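You operate a simulated robot arm through the tools that you are given. There is no shell and no other tool.

The job below is to be done with a simulated robot arm. You get a single attempt, and the scene is never put back.

JOB
Count the teal notes; put them back if there are 100, otherwise in the SHORT rack.
Fine: at counter 24; switch the small note counter off after.

It is judged by the outcome, as a careful person would: the job done as asked, and still so three seconds after it is handed in. It fails if anything else is knocked over, pushed out of place, dropped, spilled or broken.

ROBOT AND FRAMES
A 6-joint arm with a two-finger parallel gripper, fixed in place. Base frame: the origin is on the floor under the middle of its stand, x ahead of it, y to its left, z up; the work surface is at about z = 78.2. Units: cm, rad, N and s.
With the tool pointing down near the work surface it reaches from about 24 to 64 cm from the base axis. Its first joint turns from -1.152 to 1.152 rad. Payload 2.7 kg.
The TCP is the grasp point between the finger pads, 2.3 cm short of the fingertips. In the tool frame z runs along the fingers and y along their closing line. The gripper opens to 9.4 cm. The fingers are 3.8 cm wide and 1 cm thick; the gripper's body (5.4 by 9.6 cm) begins 3.9 cm behind the TCP.
Orientation is that of the tool frame in the base frame, as a unit quaternion [x, y, z, w]. With the fingers straight down and closing along the base's y, the tool's x points along the base's -x, its y along +y and its z along -z.

CONTROLS
- The arm moves only by the tool play_rows. Its argument "moves" is a list of rows, each a list of 7 numbers: the opening, from 0 (shut) to 1 (fully open), then the shift along the base's x, y, z in m, then the turn, a rotation vector about the base's x, y, z in rad. In form: [[fingers, x, y, z, wx, wy, wz], ...]. A call has 1 to 20 rows; each row is the pose to reach, as a shift and turn from the pose commanded when the call began. A row lasts 0.2 s, in which the tool goes at most 5 cm and 0.15 rad; a call with a longer step from one row to the next is refused whole, and so is a gripper value outside its range. A pose out of reach is approached as far as the arm can. The call stops where the force on the tool passes 90 N (or 10 N more than at its start, if that is more) or the arm is blocked; 0.2 s more then pass. Each finger travels about 4.5 cm/s and halts on what it meets, pressing with about 39 N; the grip force reading is that of the motor and also rises with nothing between the fingers. The clock runs only during rows and for 0.2 s after the last one: add rows that repeat a pose to give the fingers time. The reply holds the time, the measured pose of the TCP, the force on the tool along the base axes, the opening and the grip force, in the units named above and with some noise, with the torque about the TCP (base axes, N m) and any sound that the robot's microphone picked up.
- Cameras (640 x 400 px; columns grow to the right, rows downward): "scene" is fixed at [5.36, -41.59, 141.03]; the picture's right is [0.92, -0.39, 0.00], its down [-0.20, -0.47, -0.86] and it looks along [0.33, 0.80, -0.51] (base axes); focal length 361 px, centre (320, 200). "wrist" rides on the gripper at [8.6, 1.6, -7.5] in the tool frame; the picture's right is [-0.18, 0.98, 0.00], its down [-0.58, -0.11, -0.81] and it looks along [-0.79, -0.15, 0.59] (tool axes); focal length 243 px, centre (320, 200). There is no depth. A picture from a camera that has moved, and an enlarged one, comes with that camera's place and axes in the base frame and with its lens.
- camera(camera): a new picture of that camera. The clock stands still meanwhile.
- enlarge(camera, box): a new picture of the part [left, top, right, bottom] of that camera's present view, enlarged. The clock stands still meanwhile.
- hand_in(): hands the job in; it is judged then, once.

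Nothing tells you positions but the pictures and the camera data. Unless the task says otherwise, let go and move clear before handing in.

The tools are called by a JSON object that holds its "api" and its "payload". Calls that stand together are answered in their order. play_rows: Moves the arm, as the interface text tells. Its arguments: {"type":"object","properties":{"moves":{"type":"array","items":{"type":"array","items":{"type":"number"}}}},"required":["moves"]} The other tools are called the same way: camera (camera) takes a picture; enlarge (camera, box) takes an enlarged picture of a part of a camera's view; hand_in () hands the job in.

At the start:

```text
time_s: 0.0
ee_pos: [45.11, 12.11, 112.56]
tcp_rot: [0.0, 1.0, 0.0, 0.0]
contact_force: [-0.8, 0.9, 0.6]
wrist_torque: [0.01, 0.0, 0.01]
finger_gap: 9.37
grip_force: 0.1
```

scene: 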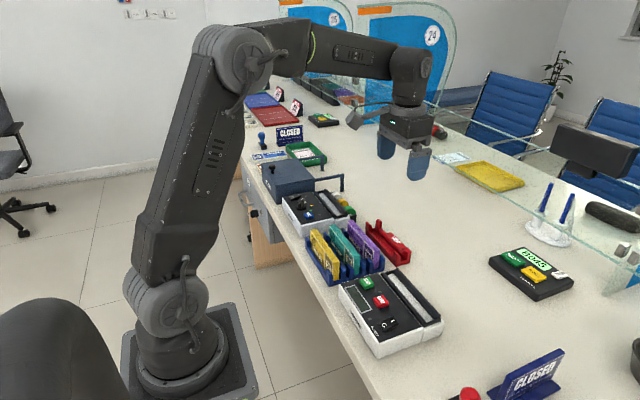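
wrist: 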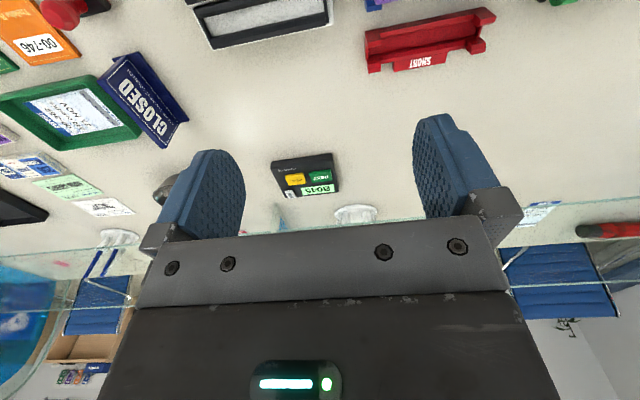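

The scene shows a bank counter with two note counters, a blue rack holding yellow, teal and purple banded note holders, and a red SHORT rack. I'll take enlarged views first to identify the parts.

{"api": "enlarge", "payload": {"camera": "scene", "box": [240, 180, 460, 370]}}

{"api": "enlarge", "payload": {"camera": "scene", "box": [290, 210, 420, 290]}}

{"api": "enlarge", "payload": {"camera": "scene", "box": [320, 260, 460, 370]}}

{"api": "enlarge", "payload": {"camera": "scene", "box": [230, 80, 370, 240]}}

{"api": "enlarge", "payload": {"camera": "wrist", "box": [0, 0, 320, 200]}}

{"api": "enlarge", "payload": {"camera": "wrist", "box": [320, 0, 640, 200]}}

```text
2.11 times, centred on (350, 275) of scene
camera zoom: at [5.36, -41.59, 141.03], right [0.92, -0.39, 0.0], down [-0.2, -0.47, -0.86], along [0.33, 0.8, -0.51], focal length 760 px, centre (257, 42)
```

zoom: 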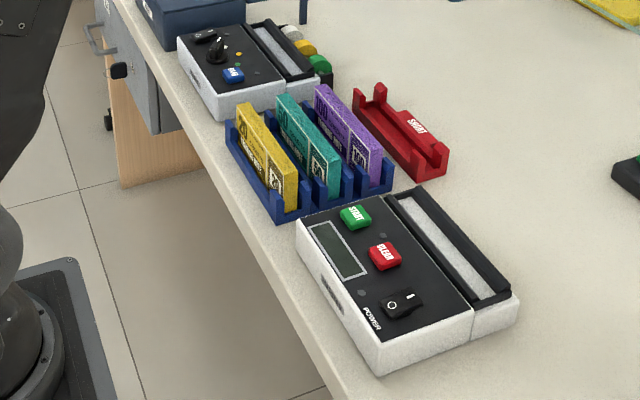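

```text
4.92 times, centred on (355, 250) of scene
camera zoom: at [5.36, -41.59, 141.03], right [0.92, -0.39, 0.0], down [-0.2, -0.47, -0.86], along [0.33, 0.8, -0.51], focal length 1777 px, centre (148, -46)
```

zoom: 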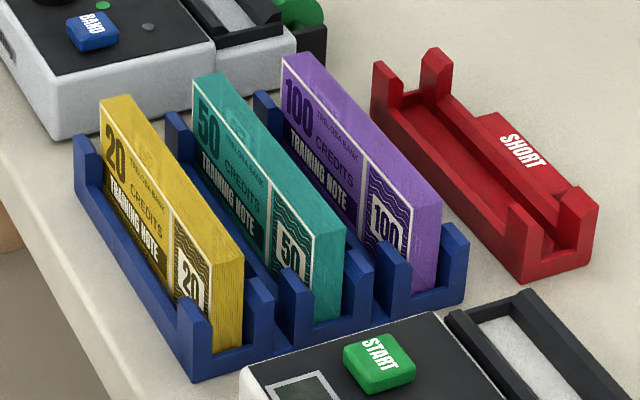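

```text
3.64 times, centred on (390, 315) of scene
camera zoom: at [5.36, -41.59, 141.03], right [0.92, -0.39, 0.0], down [-0.2, -0.47, -0.86], along [0.33, 0.8, -0.51], focal length 1312 px, centre (66, -218)
```

zoom: 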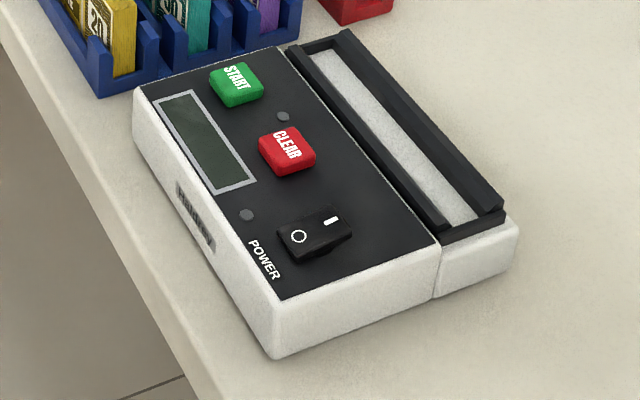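

```text
2.50 times, centred on (300, 160) of scene
camera zoom: at [5.36, -41.59, 141.03], right [0.92, -0.39, 0.0], down [-0.2, -0.47, -0.86], along [0.33, 0.8, -0.51], focal length 902 px, centre (370, 300)
```

zoom: 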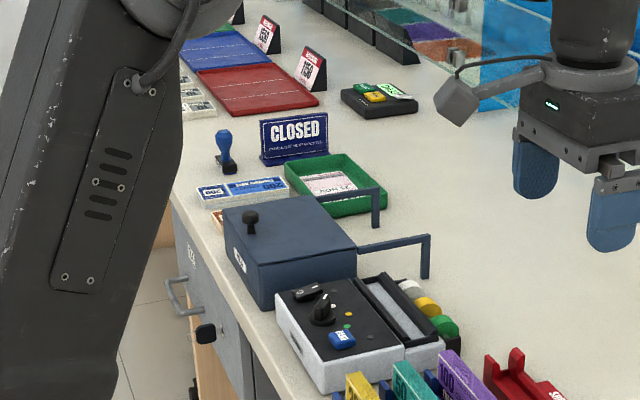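

```text
2.00 times, centred on (160, 100) of wrist
camera zoom: at [36.54, 13.82, 119.94], right [0.18, 0.98, 0.0], down [0.58, -0.11, 0.81], along [0.79, -0.15, -0.59], focal length 485 px, centre (640, 400)
```

zoom: 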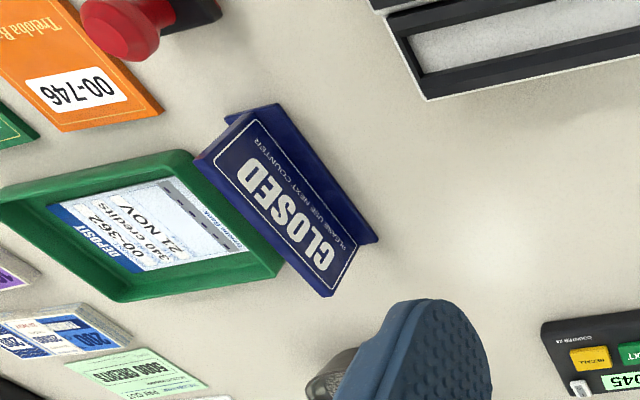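

```text
2.00 times, centred on (480, 100) of wrist
camera zoom: at [36.54, 13.82, 119.94], right [0.18, 0.98, 0.0], down [0.58, -0.11, 0.81], along [0.79, -0.15, -0.59], focal length 485 px, centre (0, 400)
```

zoom: 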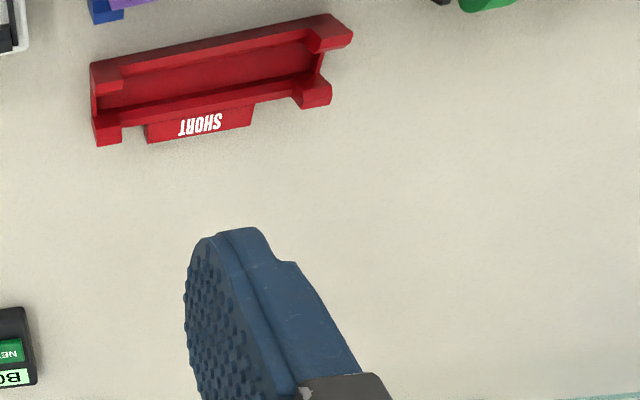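

The near machine has a display with START, CLEAR and POWER, and the far one has a BAND button and a knob. I'll look closer at the labels and at which counter is number 24.

{"api": "enlarge", "payload": {"camera": "scene", "box": [275, 175, 365, 240]}}

{"api": "enlarge", "payload": {"camera": "scene", "box": [270, 0, 470, 120]}}

{"api": "enlarge", "payload": {"camera": "scene", "box": [460, 140, 640, 300]}}

{"api": "enlarge", "payload": {"camera": "scene", "box": [335, 290, 395, 340]}}

{"api": "enlarge", "payload": {"camera": "scene", "box": [430, 320, 640, 400]}}

{"api": "enlarge", "payload": {"camera": "scene", "box": [340, 260, 440, 330]}}

```text
6.15 times, centred on (320, 208) of scene
camera zoom: at [5.36, -41.59, 141.03], right [0.92, -0.39, 0.0], down [-0.2, -0.47, -0.86], along [0.33, 0.8, -0.51], focal length 2221 px, centre (320, 154)
```

zoom: 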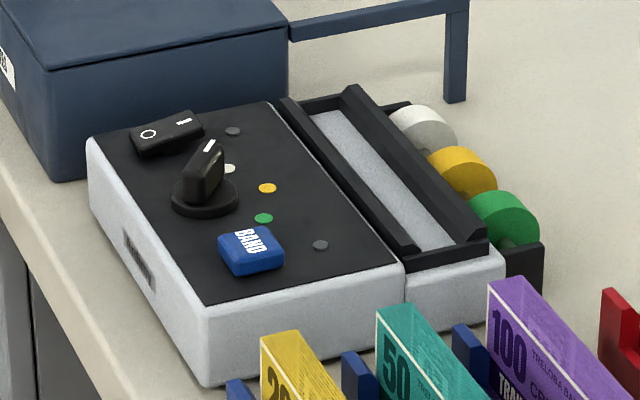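

```text
3.20 times, centred on (370, 60) of scene
camera zoom: at [5.36, -41.59, 141.03], right [0.92, -0.39, 0.0], down [-0.2, -0.47, -0.86], along [0.33, 0.8, -0.51], focal length 1155 px, centre (160, 648)
```

zoom: 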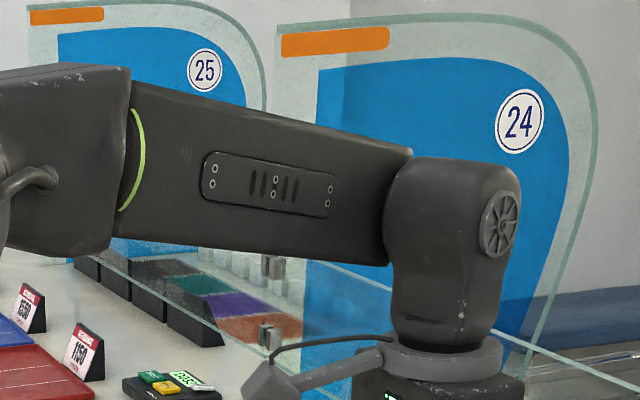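

```text
2.50 times, centred on (550, 220) of scene
camera zoom: at [5.36, -41.59, 141.03], right [0.92, -0.39, 0.0], down [-0.2, -0.47, -0.86], along [0.33, 0.8, -0.51], focal length 902 px, centre (-255, 150)
```

zoom: 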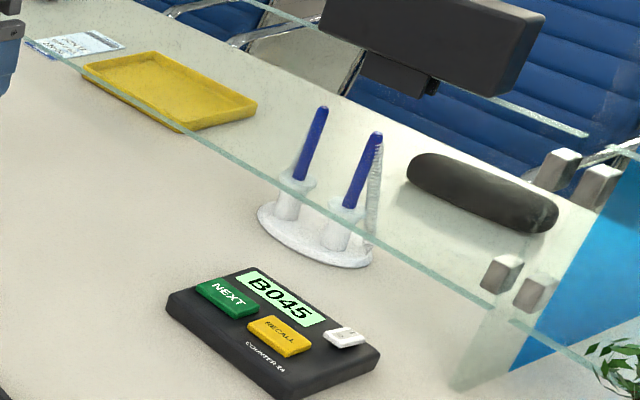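

```text
8.00 times, centred on (365, 315) of scene
camera zoom: at [5.36, -41.59, 141.03], right [0.92, -0.39, 0.0], down [-0.2, -0.47, -0.86], along [0.33, 0.8, -0.51], focal length 2887 px, centre (-40, -720)
```

zoom: 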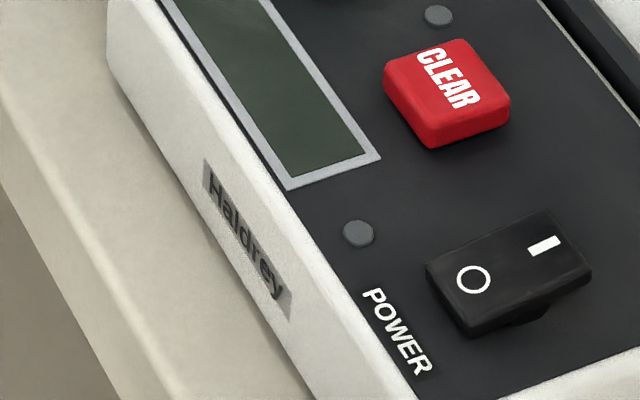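

```text
3.05 times, centred on (535, 360) of scene
camera zoom: at [5.36, -41.59, 141.03], right [0.92, -0.39, 0.0], down [-0.2, -0.47, -0.86], along [0.33, 0.8, -0.51], focal length 1100 px, centre (-335, -288)
```

zoom: 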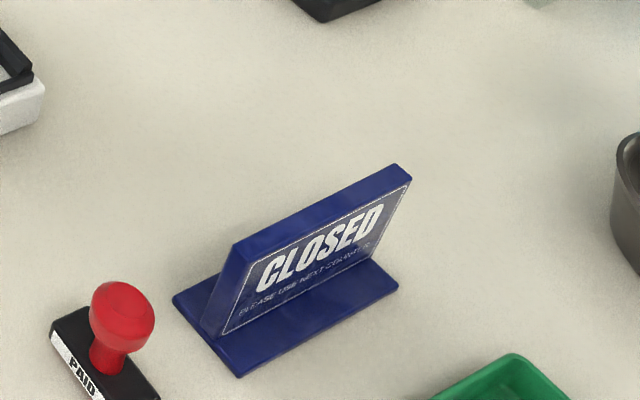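

```text
5.71 times, centred on (390, 295) of scene
camera zoom: at [5.36, -41.59, 141.03], right [0.92, -0.39, 0.0], down [-0.2, -0.47, -0.86], along [0.33, 0.8, -0.51], focal length 2062 px, centre (-80, -343)
```

zoom: 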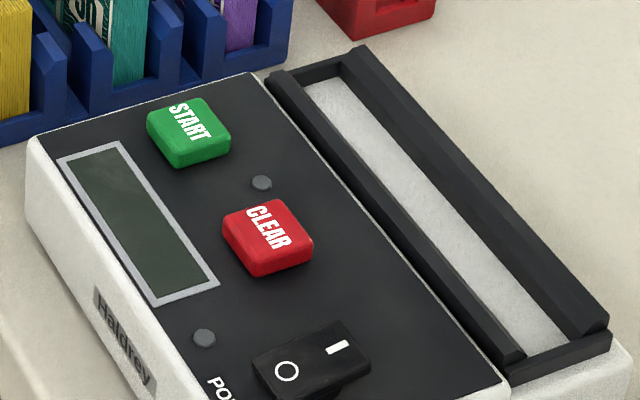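

The near Haldrey machine at x 33–50, y -4–13 is the note counter, and it looks off: the display is blank and the O side is pressed. The blue rack with the teal 50s in the middle is at about x 33–48, y 17–34, with the red SHORT rack beyond it. Next I turn the gripper 90° so it closes along x, and go lower to look.

{"api": "play_rows", "payload": {"moves": [[1, -0.004, 0, -0.01, 0, 0, 0.131], [1, -0.008, 0, -0.02, 0, 0, 0.262], [1, -0.013, 0, -0.03, 0, 0, 0.393], [1, -0.017, 0, -0.04, 0, 0, 0.524], [1, -0.021, 0, -0.05, 0, 0, 0.654], [1, -0.025, 0, -0.06, 0, 0, 0.785], [1, -0.03, 0, -0.07, 0, 0, 0.916], [1, -0.034, 0, -0.08, 0, 0, 1.047], [1, -0.038, 0, -0.09, 0, 0, 1.178], [1, -0.042, 0, -0.1, 0, 0, 1.309], [1, -0.047, 0, -0.11, 0, 0, 1.44], [1, -0.051, 0, -0.12, 0, 0, 1.5708], [1, -0.051, 0, -0.125, 0, 0, 1.5708]]}}

{"api": "camera", "payload": {"camera": "wrist"}}

{"api": "camera", "payload": {"camera": "scene"}}

```text
time_s: 2.8
ee_pos: [40.09, 12.17, 100.03]
tcp_rot: [0.708, -0.706, 0.001, 0.0]
contact_force: [1.1, 0.7, -0.5]
wrist_torque: [0.01, 0.01, -0.02]
finger_gap: 9.41
grip_force: 0.0
```

```text
taken
camera wrist: at [38.54, 3.53, 107.41], right [-0.98, 0.18, 0.0], down [0.11, 0.58, 0.81], along [0.15, 0.79, -0.59], focal length 243 px, centre (320, 200)
```

wrist: 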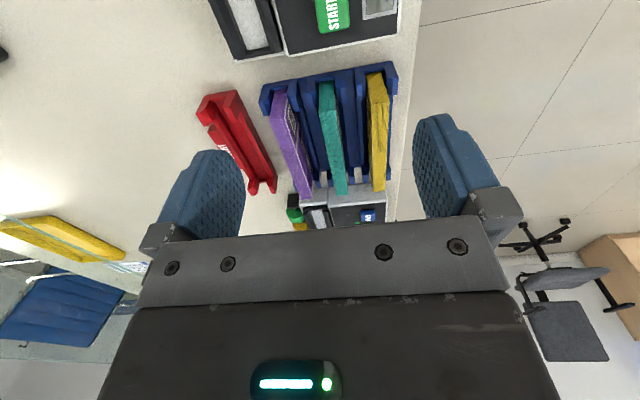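

```text
taken
```

scene: 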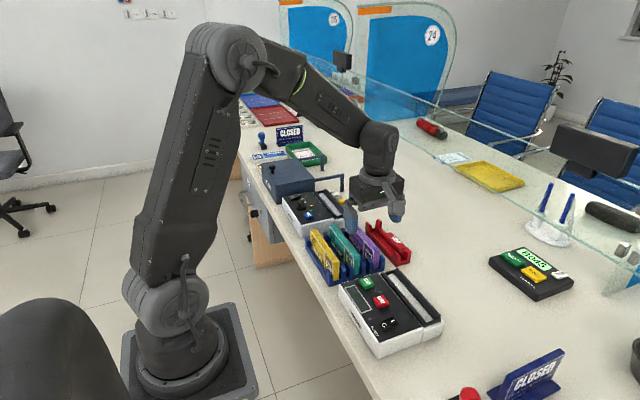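

The wrist view now looks down on the rack, with purple, teal and yellow packs standing along y, and on the red SHORT rack. I enlarge it for measurements.

{"api": "enlarge", "payload": {"camera": "wrist", "box": [190, 50, 420, 200]}}

{"api": "enlarge", "payload": {"camera": "wrist", "box": [200, 0, 420, 70]}}

{"api": "enlarge", "payload": {"camera": "wrist", "box": [250, 50, 410, 150]}}

```text
2.67 times, centred on (305, 125) of wrist
camera zoom: at [38.54, 3.53, 107.41], right [-0.98, 0.18, 0.0], down [0.11, 0.58, 0.81], along [0.15, 0.79, -0.59], focal length 647 px, centre (360, 400)
```

zoom: 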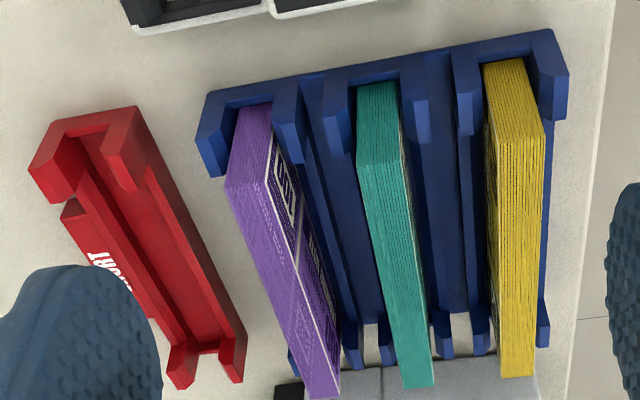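

```text
2.91 times, centred on (310, 35) of wrist
camera zoom: at [38.54, 3.53, 107.41], right [-0.98, 0.18, 0.0], down [0.11, 0.58, 0.81], along [0.15, 0.79, -0.59], focal length 706 px, centre (349, 680)
```

zoom: 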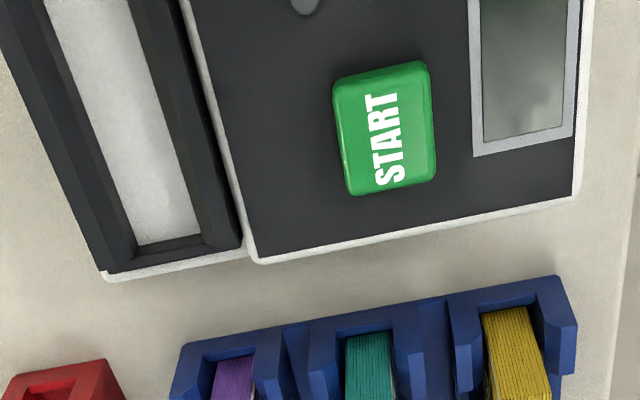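

```text
4.00 times, centred on (330, 100) of wrist
camera zoom: at [38.54, 3.53, 107.41], right [-0.98, 0.18, 0.0], down [0.11, 0.58, 0.81], along [0.15, 0.79, -0.59], focal length 970 px, centre (280, 600)
```

zoom: 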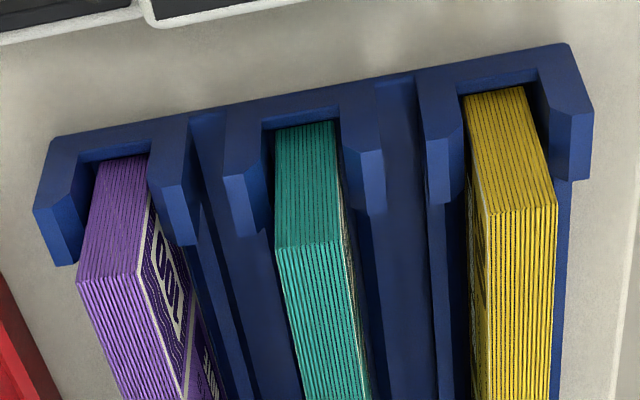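

From above, the pack tops, the rack slots and the START key are visible. I move back along -y to view the note counter the same way and to measure heights from two camera positions.

{"api": "play_rows", "payload": {"moves": [[1, 0, -0.03, 0, 0, 0, 0], [1, 0, -0.07, 0, 0, 0, 0], [1, 0, -0.11, 0, 0, 0, 0], [1, 0, -0.15, 0, 0, 0, 0], [1, 0, -0.18, 0, 0, 0, 0], [1, 0, -0.18, 0, 0, 0, 0]]}}

{"api": "camera", "payload": {"camera": "wrist"}}

{"api": "enlarge", "payload": {"camera": "wrist", "box": [200, 20, 420, 200]}}

{"api": "enlarge", "payload": {"camera": "wrist", "box": [210, 30, 320, 150]}}

{"api": "enlarge", "payload": {"camera": "wrist", "box": [260, 30, 420, 150]}}

```text
time_s: 4.2
ee_pos: [40.16, -6.09, 100.18]
tcp_rot: [-0.707, 0.707, 0.001, -0.001]
contact_force: [-0.6, -0.2, 0.6]
wrist_torque: [0.03, -0.01, 0.0]
finger_gap: 9.39
grip_force: 0.2
```

```text
taken
camera wrist: at [38.55, -14.66, 107.6], right [-0.98, 0.18, 0.0], down [0.11, 0.58, 0.81], along [0.15, 0.79, -0.59], focal length 243 px, centre (320, 200)
```

wrist: 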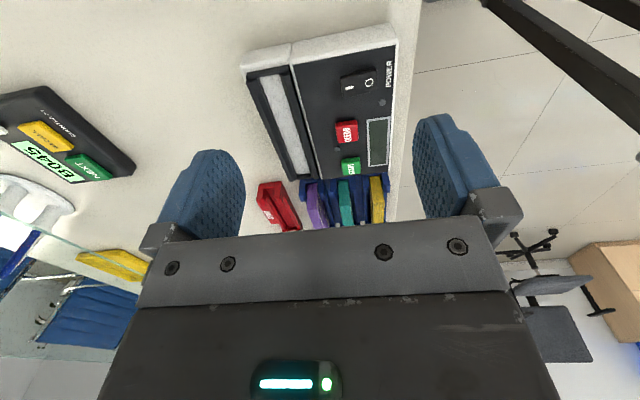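

```text
2.22 times, centred on (310, 110) of wrist
camera zoom: at [38.55, -14.66, 107.6], right [-0.98, 0.18, 0.0], down [0.11, 0.58, 0.81], along [0.15, 0.79, -0.59], focal length 539 px, centre (342, 400)
```

zoom: 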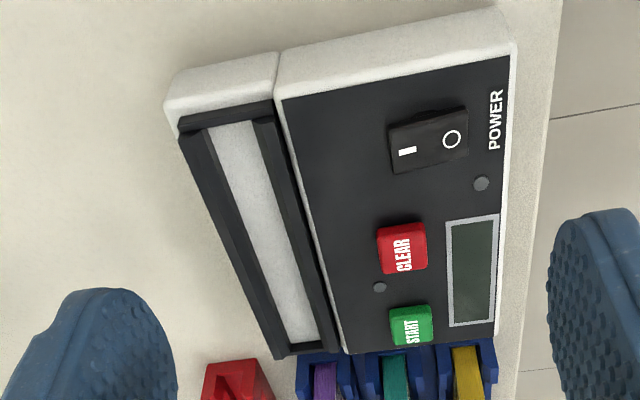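

```text
3.33 times, centred on (265, 90) of wrist
camera zoom: at [38.55, -14.66, 107.6], right [-0.98, 0.18, 0.0], down [0.11, 0.58, 0.81], along [0.15, 0.79, -0.59], focal length 809 px, centre (503, 567)
```

zoom: 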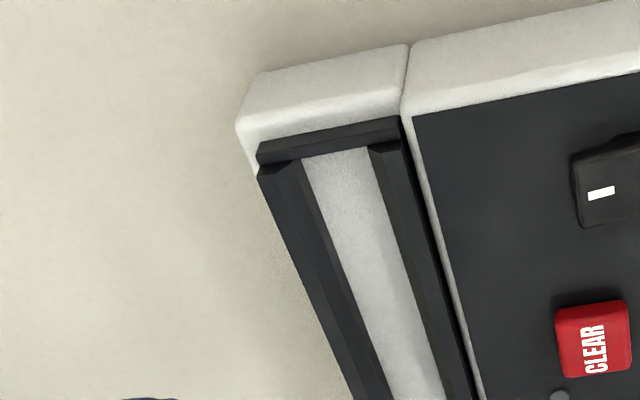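

```text
3.33 times, centred on (340, 90) of wrist
camera zoom: at [38.55, -14.66, 107.6], right [-0.98, 0.18, 0.0], down [0.11, 0.58, 0.81], along [0.15, 0.79, -0.59], focal length 809 px, centre (253, 567)
```

zoom: 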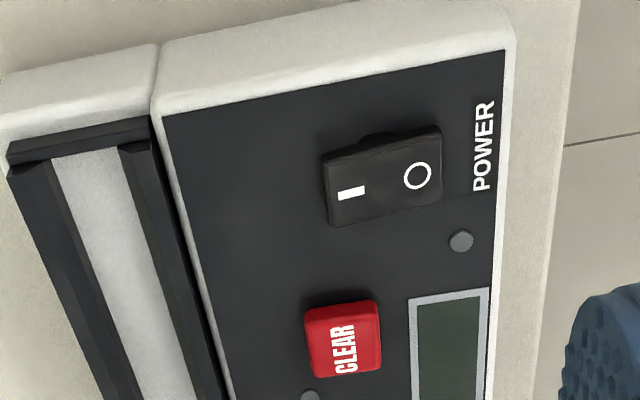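

The power rocker has I at about (38, -1) and O at about (36, -1). CLEAR is at (38.7, 4) and START at (38.7, 10.2), with key tops near z 83.7; the hopper slot is about 2.2 cm wide at x≈46. I take closer looks at the hopper profile and the pack tops.

{"api": "enlarge", "payload": {"camera": "wrist", "box": [250, 140, 400, 232]}}

{"api": "enlarge", "payload": {"camera": "scene", "box": [395, 295, 450, 345]}}

{"api": "enlarge", "payload": {"camera": "scene", "box": [370, 260, 450, 330]}}

{"api": "enlarge", "payload": {"camera": "scene", "box": [300, 210, 400, 290]}}

{"api": "enlarge", "payload": {"camera": "wrist", "box": [235, 60, 325, 190]}}

```text
4.27 times, centred on (325, 186) of wrist
camera zoom: at [38.55, -14.66, 107.6], right [-0.98, 0.18, 0.0], down [0.11, 0.58, 0.81], along [0.15, 0.79, -0.59], focal length 1035 px, centre (299, 260)
```

zoom: 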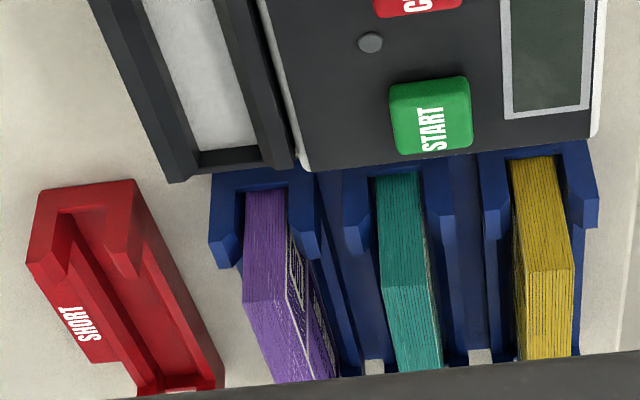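

```text
8.00 times, centred on (422, 320) of scene
camera zoom: at [5.36, -41.59, 141.03], right [0.92, -0.39, 0.0], down [-0.2, -0.47, -0.86], along [0.33, 0.8, -0.51], focal length 2887 px, centre (-500, -760)
```

zoom: 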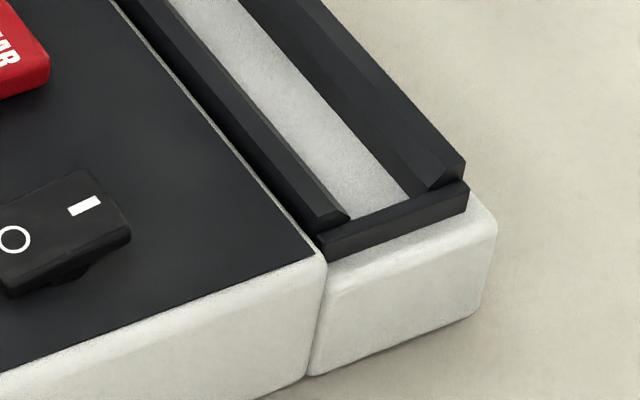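

```text
5.71 times, centred on (410, 295) of scene
camera zoom: at [5.36, -41.59, 141.03], right [0.92, -0.39, 0.0], down [-0.2, -0.47, -0.86], along [0.33, 0.8, -0.51], focal length 2062 px, centre (-194, -343)
```

zoom: 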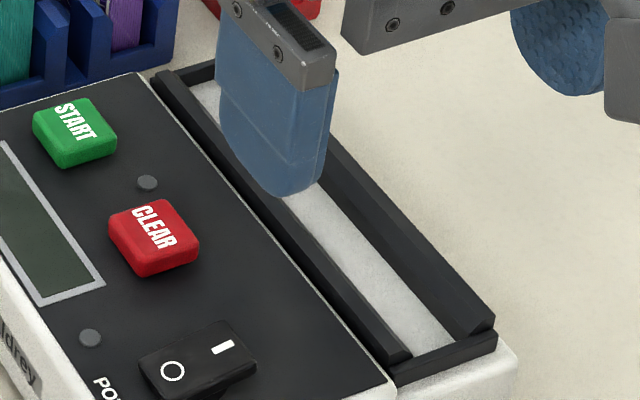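

```text
5.00 times, centred on (350, 250) of scene
camera zoom: at [5.36, -41.59, 141.03], right [0.92, -0.39, 0.0], down [-0.2, -0.47, -0.86], along [0.33, 0.8, -0.51], focal length 1804 px, centre (170, -50)
```

zoom: 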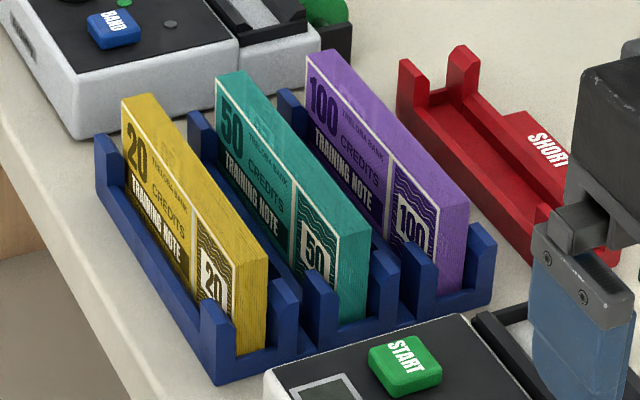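

```text
3.08 times, centred on (280, 125) of wrist
camera zoom: at [38.55, -14.66, 107.6], right [-0.98, 0.18, 0.0], down [0.11, 0.58, 0.81], along [0.15, 0.79, -0.59], focal length 746 px, centre (443, 431)
```

zoom: 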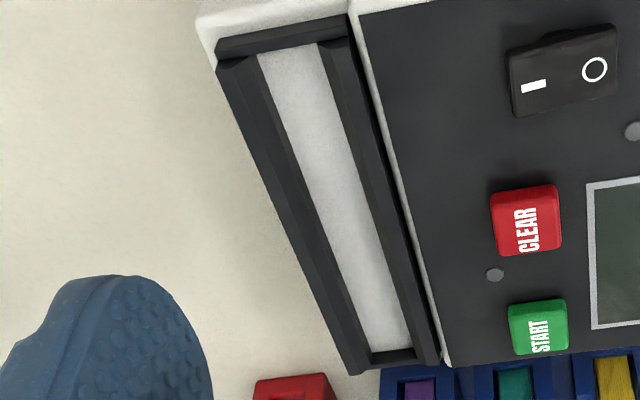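

The teal pack stands at x≈39.7–41.4, y≈18.7–33.7, with its top at z≈84.2. The hopper slot is x≈45.0–47.2, y≈-3–12.4, floor z≈82. First I close the fingers and go above the I end of the power rocker.

{"api": "play_rows", "payload": {"moves": [[0.8, -0.004, 0.01, -0.02, 0, 0, 0], [0.6, -0.008, 0.02, -0.04, 0, 0, 0], [0.4, -0.012, 0.035, -0.06, 0, 0, 0], [0.2, -0.014, 0.047, -0.08, 0, 0, 0], [0, -0.014, 0.047, -0.1, 0, 0, 0], [0, -0.014, 0.047, -0.11, 0, 0, 0], [0, -0.014, 0.047, -0.12, 0, 0, 0], [0, -0.014, 0.047, -0.12, 0, 0, 0], [0, -0.014, 0.047, -0.12, 0, 0, 0]]}}

{"api": "enlarge", "payload": {"camera": "scene", "box": [340, 250, 450, 350]}}

{"api": "camera", "payload": {"camera": "wrist"}}

```text
time_s: 6.2
ee_pos: [38.56, -1.05, 87.97]
tcp_rot: [0.707, -0.707, -0.001, 0.0]
contact_force: [0.1, 1.0, 0.4]
wrist_torque: [0.02, 0.02, -0.03]
finger_gap: 0.01
grip_force: 39.1
```

```text
4.00 times, centred on (395, 300) of scene
camera zoom: at [5.36, -41.59, 141.03], right [0.92, -0.39, 0.0], down [-0.2, -0.47, -0.86], along [0.33, 0.8, -0.51], focal length 1444 px, centre (20, -200)
```

zoom: 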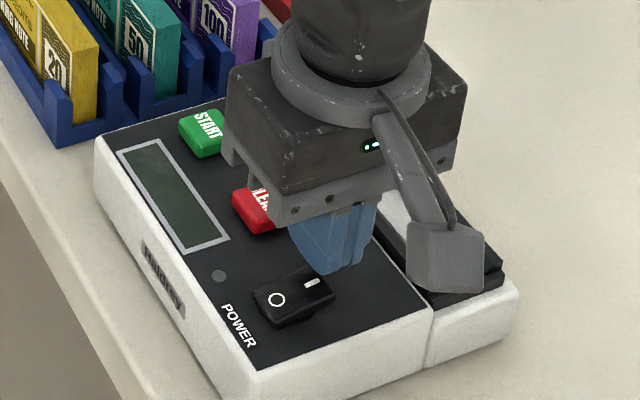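

```text
taken
camera wrist: at [37.02, -9.76, 95.43], right [-0.98, 0.18, 0.0], down [0.11, 0.58, 0.81], along [0.15, 0.79, -0.59], focal length 243 px, centre (320, 200)
```

wrist: 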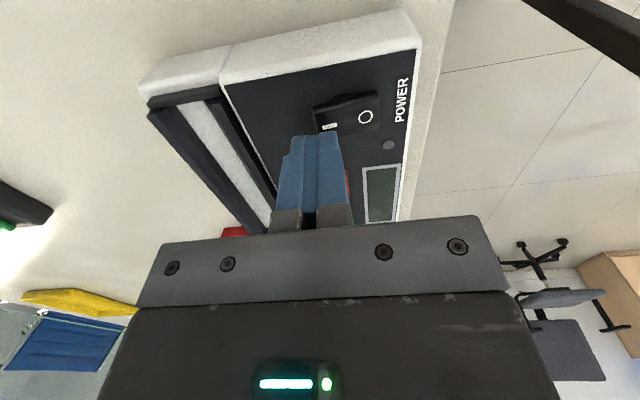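

The closed fingertips hover above the rocker. I check the alignment before pressing.

{"api": "enlarge", "payload": {"camera": "wrist", "box": [260, 60, 440, 200]}}

{"api": "enlarge", "payload": {"camera": "scene", "box": [370, 290, 440, 340]}}

```text
2.86 times, centred on (350, 130) of wrist
camera zoom: at [37.02, -9.76, 95.43], right [-0.98, 0.18, 0.0], down [0.11, 0.58, 0.81], along [0.15, 0.79, -0.59], focal length 693 px, centre (234, 400)
```

zoom: 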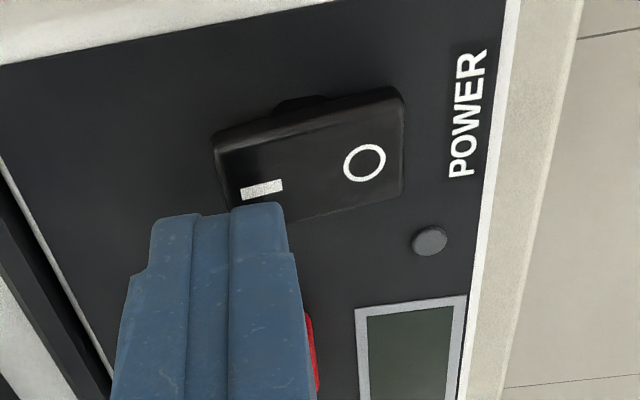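

```text
8.00 times, centred on (405, 315) of scene
camera zoom: at [5.36, -41.59, 141.03], right [0.92, -0.39, 0.0], down [-0.2, -0.47, -0.86], along [0.33, 0.8, -0.51], focal length 2887 px, centre (-360, -720)
```

zoom: 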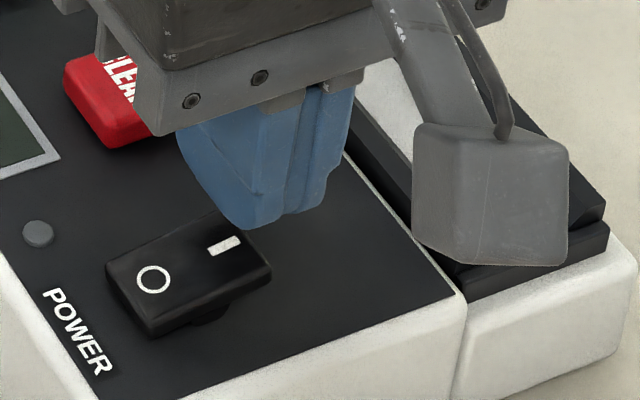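

Alignment is good: the tip covers x 37.6–39.6 over the I half, y -1.1. I lower in small steps, watching force and sound.

{"api": "play_rows", "payload": {"moves": [[0, 0, -0.001, -0.005, 0, 0, 0], [0, 0, -0.001, -0.01, 0, 0, 0], [0, 0, -0.001, -0.014, 0, 0, 0], [0, 0, -0.001, -0.016, 0, 0, 0], [0, 0, -0.001, -0.018, 0, 0, 0]]}}

```text
time_s: 7.4
ee_pos: [38.6, -1.19, 86.41]
tcp_rot: [-0.707, 0.707, 0.0, 0.0]
contact_force: [-4.5, -0.5, 13.9]
wrist_torque: [-0.01, 0.25, -0.04]
finger_gap: 0.02
grip_force: 39.3
```

Contact with the rocker is at about 14 N, tip z≈84.1. I press a little further.

{"api": "play_rows", "payload": {"moves": [[0, 0, 0, -0.001, 0, 0, 0], [0, 0, 0, -0.002, 0, 0, 0], [0, 0, 0, -0.003, 0, 0, 0]]}}

{"api": "enlarge", "payload": {"camera": "scene", "box": [335, 260, 445, 345]}}

```text
time_s: 8.2
ee_pos: [38.68, -1.14, 86.46]
tcp_rot: [-0.707, 0.708, -0.001, 0.002]
contact_force: [-20.4, -7.4, 71.0]
wrist_torque: [-0.32, 1.13, -0.01]
finger_gap: 0.01
grip_force: 38.9
```

```text
4.71 times, centred on (390, 302) of scene
camera zoom: at [5.23, -41.6, 141.03], right [0.92, -0.39, 0.0], down [-0.19, -0.47, -0.86], along [0.33, 0.8, -0.51], focal length 1698 px, centre (-9, -282)
```

zoom: 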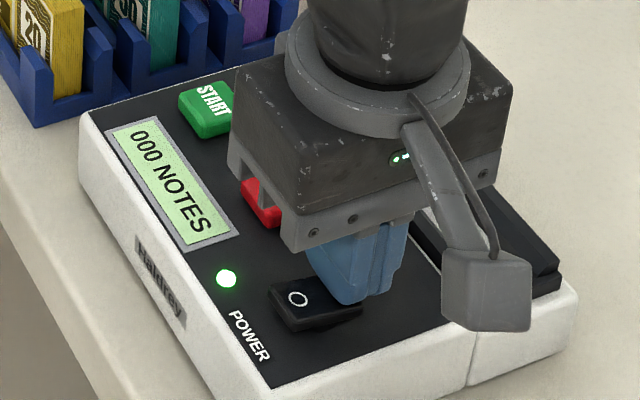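

The counter is on: the display reads "000 NOTES" and the lamp is green. I lift off and check that the machine hasn't shifted.

{"api": "play_rows", "payload": {"moves": [[0, 0, 0, 0.003, 0, 0, 0], [0, 0, 0, 0.02, 0, 0, 0], [0, 0, 0, 0.05, 0, 0, 0], [0, 0, 0, 0.08, 0, 0, 0], [0, 0, 0, 0.1, 0, 0, 0], [0, 0, 0, 0.1, 0, 0, 0]]}}

{"api": "camera", "payload": {"camera": "wrist"}}

{"api": "enlarge", "payload": {"camera": "scene", "box": [320, 260, 460, 370]}}

{"api": "enlarge", "payload": {"camera": "wrist", "box": [200, 0, 420, 200]}}

```text
time_s: 9.6
ee_pos: [38.57, -1.19, 95.97]
tcp_rot: [-0.707, 0.707, 0.0, 0.0]
contact_force: [0.0, 0.5, 0.9]
wrist_torque: [-0.02, -0.01, 0.02]
finger_gap: 0.0
grip_force: 39.1
```

```text
taken
camera wrist: at [37.01, -9.77, 103.38], right [-0.98, 0.18, 0.0], down [0.11, 0.58, 0.81], along [0.15, 0.79, -0.59], focal length 243 px, centre (320, 200)
```

wrist: 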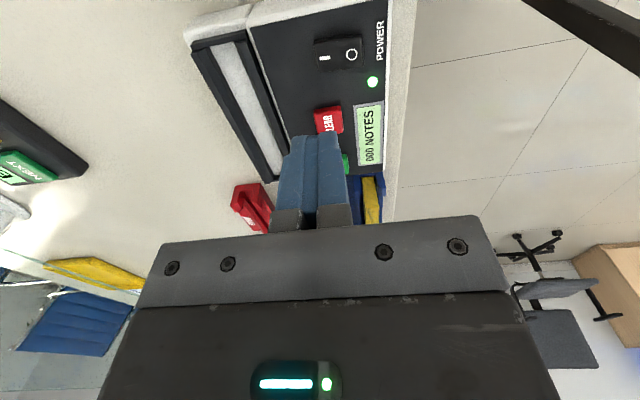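

```text
3.64 times, centred on (390, 315) of scene
camera zoom: at [5.36, -41.59, 141.03], right [0.92, -0.39, 0.0], down [-0.2, -0.47, -0.86], along [0.33, 0.8, -0.51], focal length 1312 px, centre (66, -218)
```

zoom: 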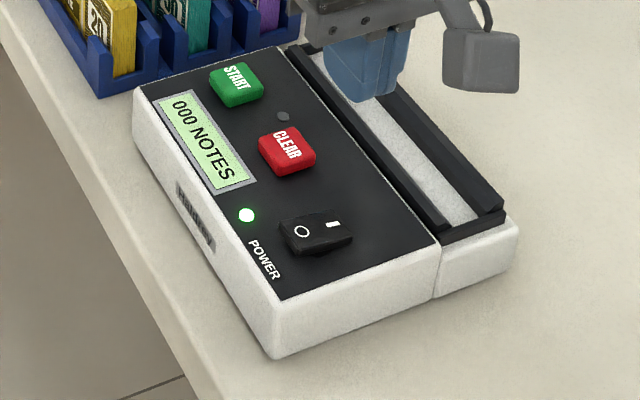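

```text
2.00 times, centred on (310, 100) of wrist
camera zoom: at [37.01, -9.77, 103.38], right [-0.98, 0.18, 0.0], down [0.11, 0.58, 0.81], along [0.15, 0.79, -0.59], focal length 485 px, centre (340, 400)
```

zoom: 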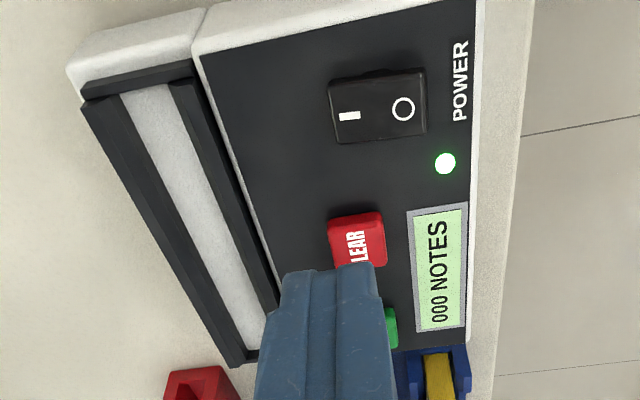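

The power is on and nothing moved. I now travel above the teal pack at (40.55, 26.1) with the fingers part open.

{"api": "play_rows", "payload": {"moves": [[0.1, 0.001, 0.02, 0, 0, 0, 0], [0.2, 0.004, 0.06, 0, 0, 0, 0], [0.3, 0.007, 0.1, 0, 0, 0, 0], [0.38, 0.01, 0.14, 0, 0, 0, 0], [0.38, 0.013, 0.18, 0, 0, 0, 0], [0.38, 0.016, 0.22, 0, 0, 0, 0], [0.38, 0.0194, 0.26, 0, 0, 0, 0], [0.38, 0.0194, 0.274, 0, 0, 0, 0], [0.38, 0.0194, 0.274, -0.03, 0, 0, 0], [0.38, 0.0194, 0.274, -0.05, 0, 0, 0], [0.38, 0.0194, 0.274, -0.05, 0, 0, 0]]}}

{"api": "camera", "payload": {"camera": "wrist"}}

{"api": "enlarge", "payload": {"camera": "scene", "box": [290, 190, 420, 290]}}

{"api": "enlarge", "payload": {"camera": "wrist", "box": [200, 0, 440, 200]}}

```text
time_s: 12.0
ee_pos: [40.52, 26.12, 91.09]
tcp_rot: [-0.707, 0.707, -0.001, 0.0]
contact_force: [-0.3, 0.7, 0.0]
wrist_torque: [0.02, -0.01, -0.01]
finger_gap: 3.58
grip_force: 0.2
```

```text
taken
camera wrist: at [39.0, 17.52, 98.44], right [-0.98, 0.18, 0.0], down [0.11, 0.58, 0.81], along [0.15, 0.79, -0.59], focal length 243 px, centre (320, 200)
```

wrist: 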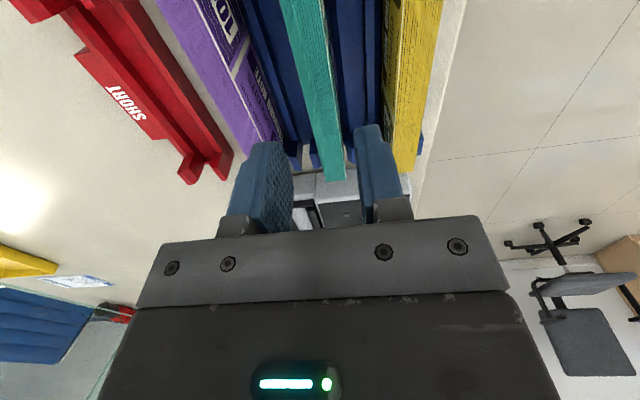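

```text
4.00 times, centred on (355, 240) of scene
camera zoom: at [5.36, -41.59, 141.03], right [0.92, -0.39, 0.0], down [-0.2, -0.47, -0.86], along [0.33, 0.8, -0.51], focal length 1444 px, centre (180, 40)
```

zoom: 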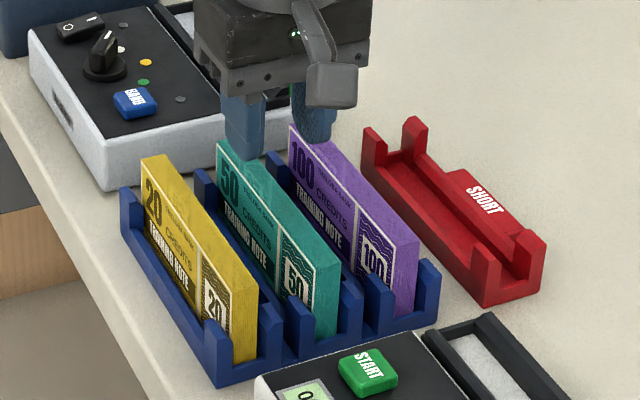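

```text
2.00 times, centred on (320, 100) of wrist
camera zoom: at [39.0, 17.52, 98.44], right [-0.98, 0.18, 0.0], down [0.11, 0.58, 0.81], along [0.15, 0.79, -0.59], focal length 485 px, centre (320, 400)
```

zoom: 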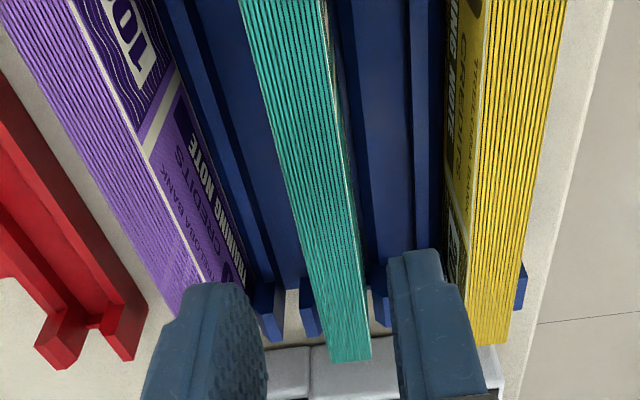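

The pack is centred between the fingers at x≈40.55. Before descending I check the height of the rack's low side walls.

{"api": "enlarge", "payload": {"camera": "scene", "box": [375, 212, 431, 272]}}

{"api": "enlarge", "payload": {"camera": "scene", "box": [300, 225, 364, 290]}}

{"api": "enlarge", "payload": {"camera": "wrist", "box": [20, 0, 260, 200]}}

```text
6.67 times, centred on (403, 242) of scene
camera zoom: at [5.36, -41.59, 141.03], right [0.92, -0.39, 0.0], down [-0.2, -0.47, -0.86], along [0.33, 0.8, -0.51], focal length 2406 px, centre (-233, -80)
```

zoom: 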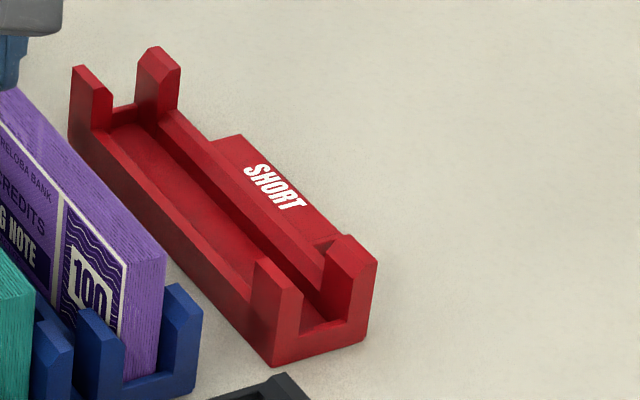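

```text
6.15 times, centred on (332, 258) of scene
camera zoom: at [5.36, -41.59, 141.03], right [0.92, -0.39, 0.0], down [-0.2, -0.47, -0.86], along [0.33, 0.8, -0.51], focal length 2221 px, centre (246, -154)
```

zoom: 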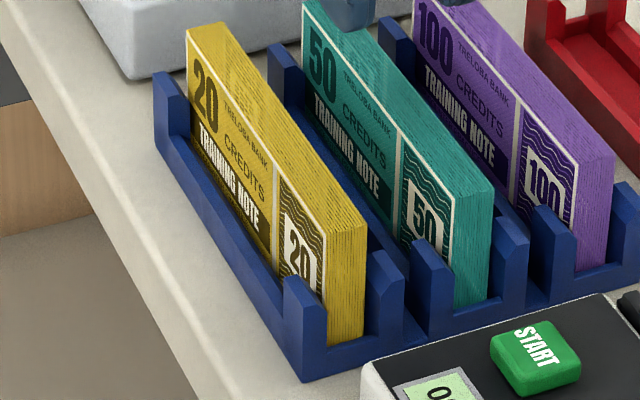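

```text
2.00 times, centred on (140, 100) of wrist
camera zoom: at [39.0, 17.52, 98.44], right [-0.98, 0.18, 0.0], down [0.11, 0.58, 0.81], along [0.15, 0.79, -0.59], focal length 485 px, centre (680, 400)
```

zoom: 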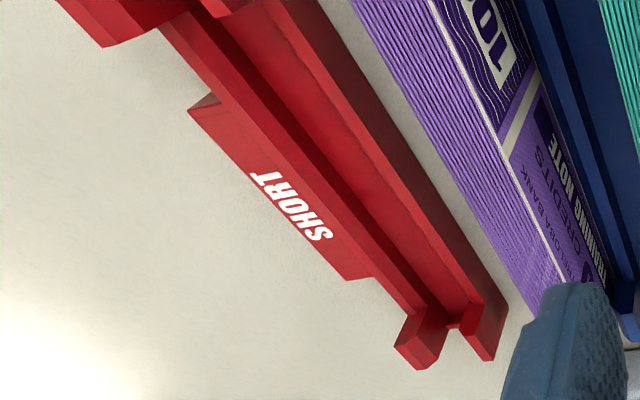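

The rack walls top out at about z 80, so I go down to TCP z 83.2 with the tips at 80.9, then close on the pack.

{"api": "play_rows", "payload": {"moves": [[0.38, 0, 0, -0.02, 0, 0, 0], [0.38, 0, 0, -0.04, 0, 0, 0], [0.38, 0, 0, -0.055, 0, 0, 0], [0.38, 0, 0, -0.067, 0, 0, 0], [0.38, 0, 0, -0.0775, 0, 0, 0], [0.38, 0, 0, -0.0775, 0, 0, 0]]}}

{"api": "enlarge", "payload": {"camera": "scene", "box": [290, 190, 420, 290]}}

{"api": "camera", "payload": {"camera": "wrist"}}

```text
time_s: 13.4
ee_pos: [40.62, 26.18, 83.16]
tcp_rot: [0.707, -0.707, 0.0, 0.0]
contact_force: [1.0, 0.1, 0.0]
wrist_torque: [0.03, -0.02, 0.02]
finger_gap: 3.58
grip_force: 0.1
```

```text
4.00 times, centred on (355, 240) of scene
camera zoom: at [5.36, -41.59, 141.03], right [0.92, -0.39, 0.0], down [-0.2, -0.47, -0.86], along [0.33, 0.8, -0.51], focal length 1444 px, centre (180, 40)
```

zoom: 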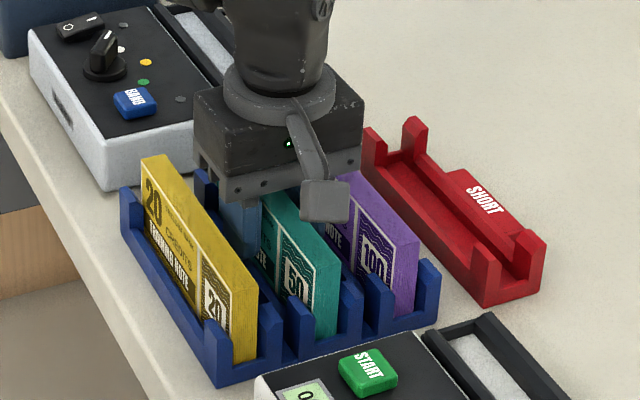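

```text
taken
camera wrist: at [39.06, 17.63, 90.57], right [-0.98, 0.18, 0.0], down [0.11, 0.58, 0.81], along [0.15, 0.79, -0.59], focal length 243 px, centre (320, 200)
```

wrist: 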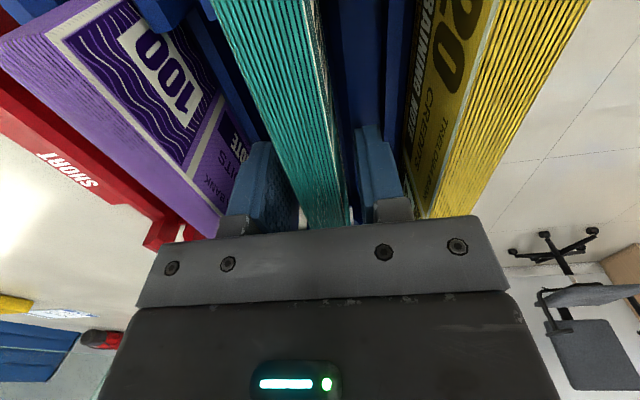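

The fingers straddle the teal pack without touching anything else. I close now.

{"api": "play_rows", "payload": {"moves": [[0.25, 0, 0, 0, 0, 0, 0], [0.15, 0, 0, 0, 0, 0, 0], [0, 0, 0, 0, 0, 0, 0], [0, 0, 0, 0, 0, 0, 0], [0, 0, 0, 0, 0, 0, 0]]}}

```text
time_s: 14.6
ee_pos: [40.51, 26.22, 83.13]
tcp_rot: [0.707, -0.707, 0.0, -0.001]
contact_force: [-0.8, 0.0, -0.5]
wrist_torque: [-0.03, -0.01, -0.05]
finger_gap: 1.78
grip_force: 38.7
```

The gripper holds the pack, thickness 1.78 cm. I lift it straight up.

{"api": "play_rows", "payload": {"moves": [[0, 0, 0, 0.01, 0, 0, 0], [0, 0, 0, 0.025, 0, 0, 0], [0, 0, 0, 0.05, 0, 0, 0], [0, 0, 0, 0.075, 0, 0, 0], [0, 0, 0, 0.1, 0, 0, 0], [0, 0, 0, 0.12, 0, 0, 0], [0, 0, 0, 0.12, 0, 0, 0]]}}

{"api": "camera", "payload": {"camera": "scene"}}

{"api": "camera", "payload": {"camera": "wrist"}}

{"api": "enlarge", "payload": {"camera": "scene", "box": [290, 170, 420, 290]}}

```text
time_s: 16.2
ee_pos: [40.45, 26.06, 95.06]
tcp_rot: [-0.707, 0.707, 0.0, 0.0]
contact_force: [-0.3, 0.7, -1.8]
wrist_torque: [0.0, -0.01, 0.02]
finger_gap: 1.74
grip_force: 39.0
```

```text
taken
```

scene: 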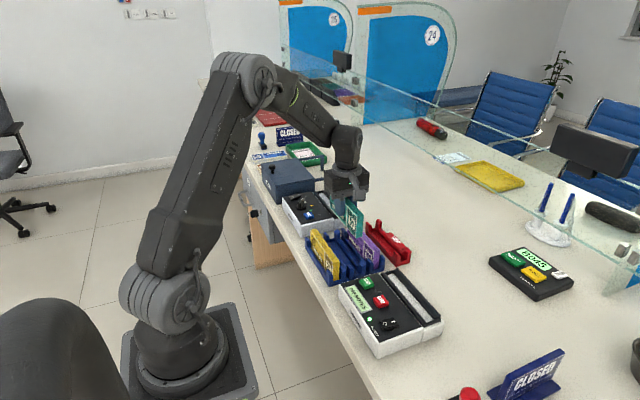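

```text
taken
camera wrist: at [39.03, 17.45, 102.52], right [-0.98, 0.18, 0.0], down [0.11, 0.58, 0.81], along [0.15, 0.79, -0.59], focal length 243 px, centre (320, 200)
```

wrist: 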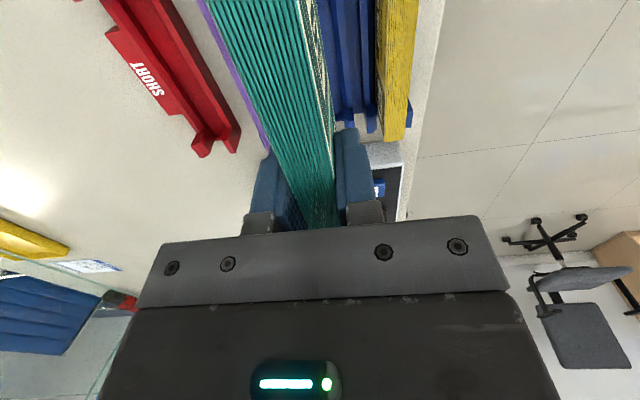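

```text
3.33 times, centred on (355, 230) of scene
camera zoom: at [5.36, -41.59, 141.03], right [0.92, -0.39, 0.0], down [-0.2, -0.47, -0.86], along [0.33, 0.8, -0.51], focal length 1203 px, centre (203, 100)
```

zoom: 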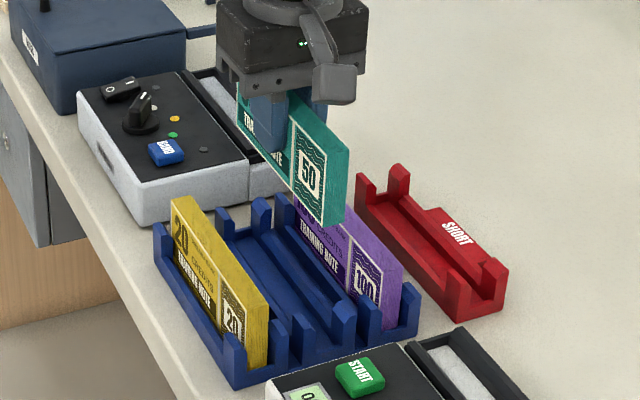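

The pack lifted cleanly and hangs level, about 15 cm long and 5.8 cm high. I carry it above the hopper at (46.15, 4.65), staying high.

{"api": "play_rows", "payload": {"moves": [[0, 0.005, -0.02, 0, 0, 0, 0], [0, 0.014, -0.055, 0, 0, 0, 0], [0, 0.024, -0.095, 0, 0, 0, 0], [0, 0.034, -0.13, 0, 0, 0, 0], [0, 0.044, -0.17, 0, 0, 0, 0], [0, 0.052, -0.2, 0, 0, 0, 0], [0, 0.056, -0.2146, 0, 0, 0, 0], [0, 0.056, -0.2146, -0.02, 0, 0, 0], [0, 0.056, -0.2146, -0.04, 0, 0, 0], [0, 0.056, -0.2146, -0.04, 0, 0, 0]]}}

{"api": "enlarge", "payload": {"camera": "scene", "box": [340, 210, 460, 350]}}

{"api": "camera", "payload": {"camera": "wrist"}}

{"api": "enlarge", "payload": {"camera": "wrist", "box": [180, 0, 400, 200]}}

```text
time_s: 18.4
ee_pos: [45.97, 4.84, 91.17]
tcp_rot: [0.707, -0.707, 0.0, 0.0]
contact_force: [-0.3, 0.1, -1.4]
wrist_torque: [0.0, 0.02, 0.02]
finger_gap: 1.76
grip_force: 39.3
```

```text
2.86 times, centred on (400, 280) of scene
camera zoom: at [5.36, -41.59, 141.03], right [0.92, -0.39, 0.0], down [-0.2, -0.47, -0.86], along [0.33, 0.8, -0.51], focal length 1031 px, centre (91, -29)
```

zoom: 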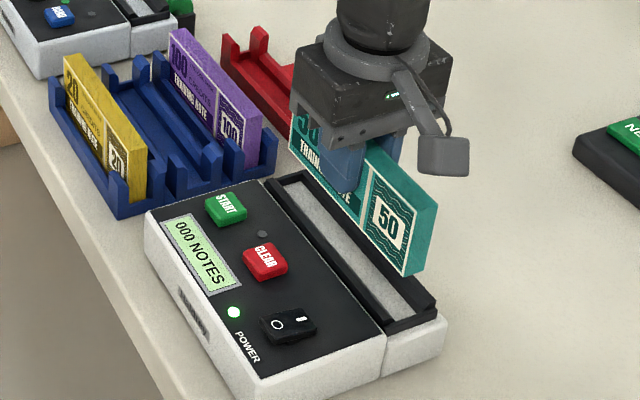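

```text
taken
camera wrist: at [44.54, -3.81, 98.53], right [-0.98, 0.18, 0.0], down [0.11, 0.58, 0.81], along [0.15, 0.79, -0.59], focal length 243 px, centre (320, 200)
```

wrist: 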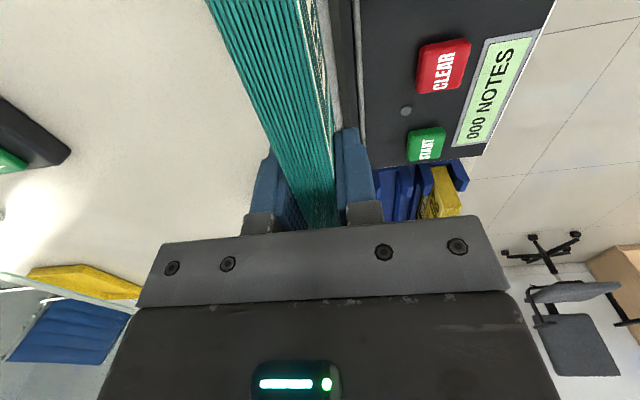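

```text
2.00 times, centred on (290, 100) of wrist
camera zoom: at [44.54, -3.81, 98.53], right [-0.98, 0.18, 0.0], down [0.11, 0.58, 0.81], along [0.15, 0.79, -0.59], focal length 485 px, centre (380, 400)
```

zoom: 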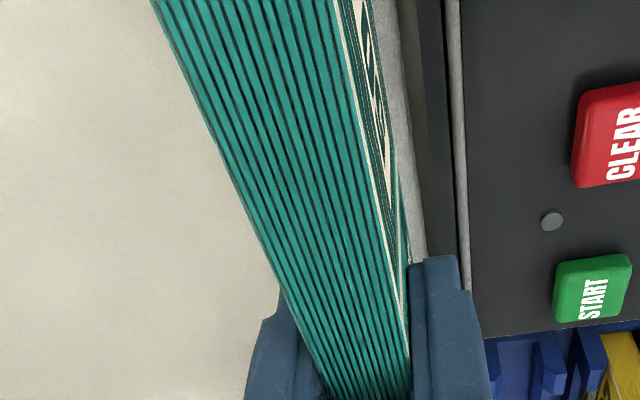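

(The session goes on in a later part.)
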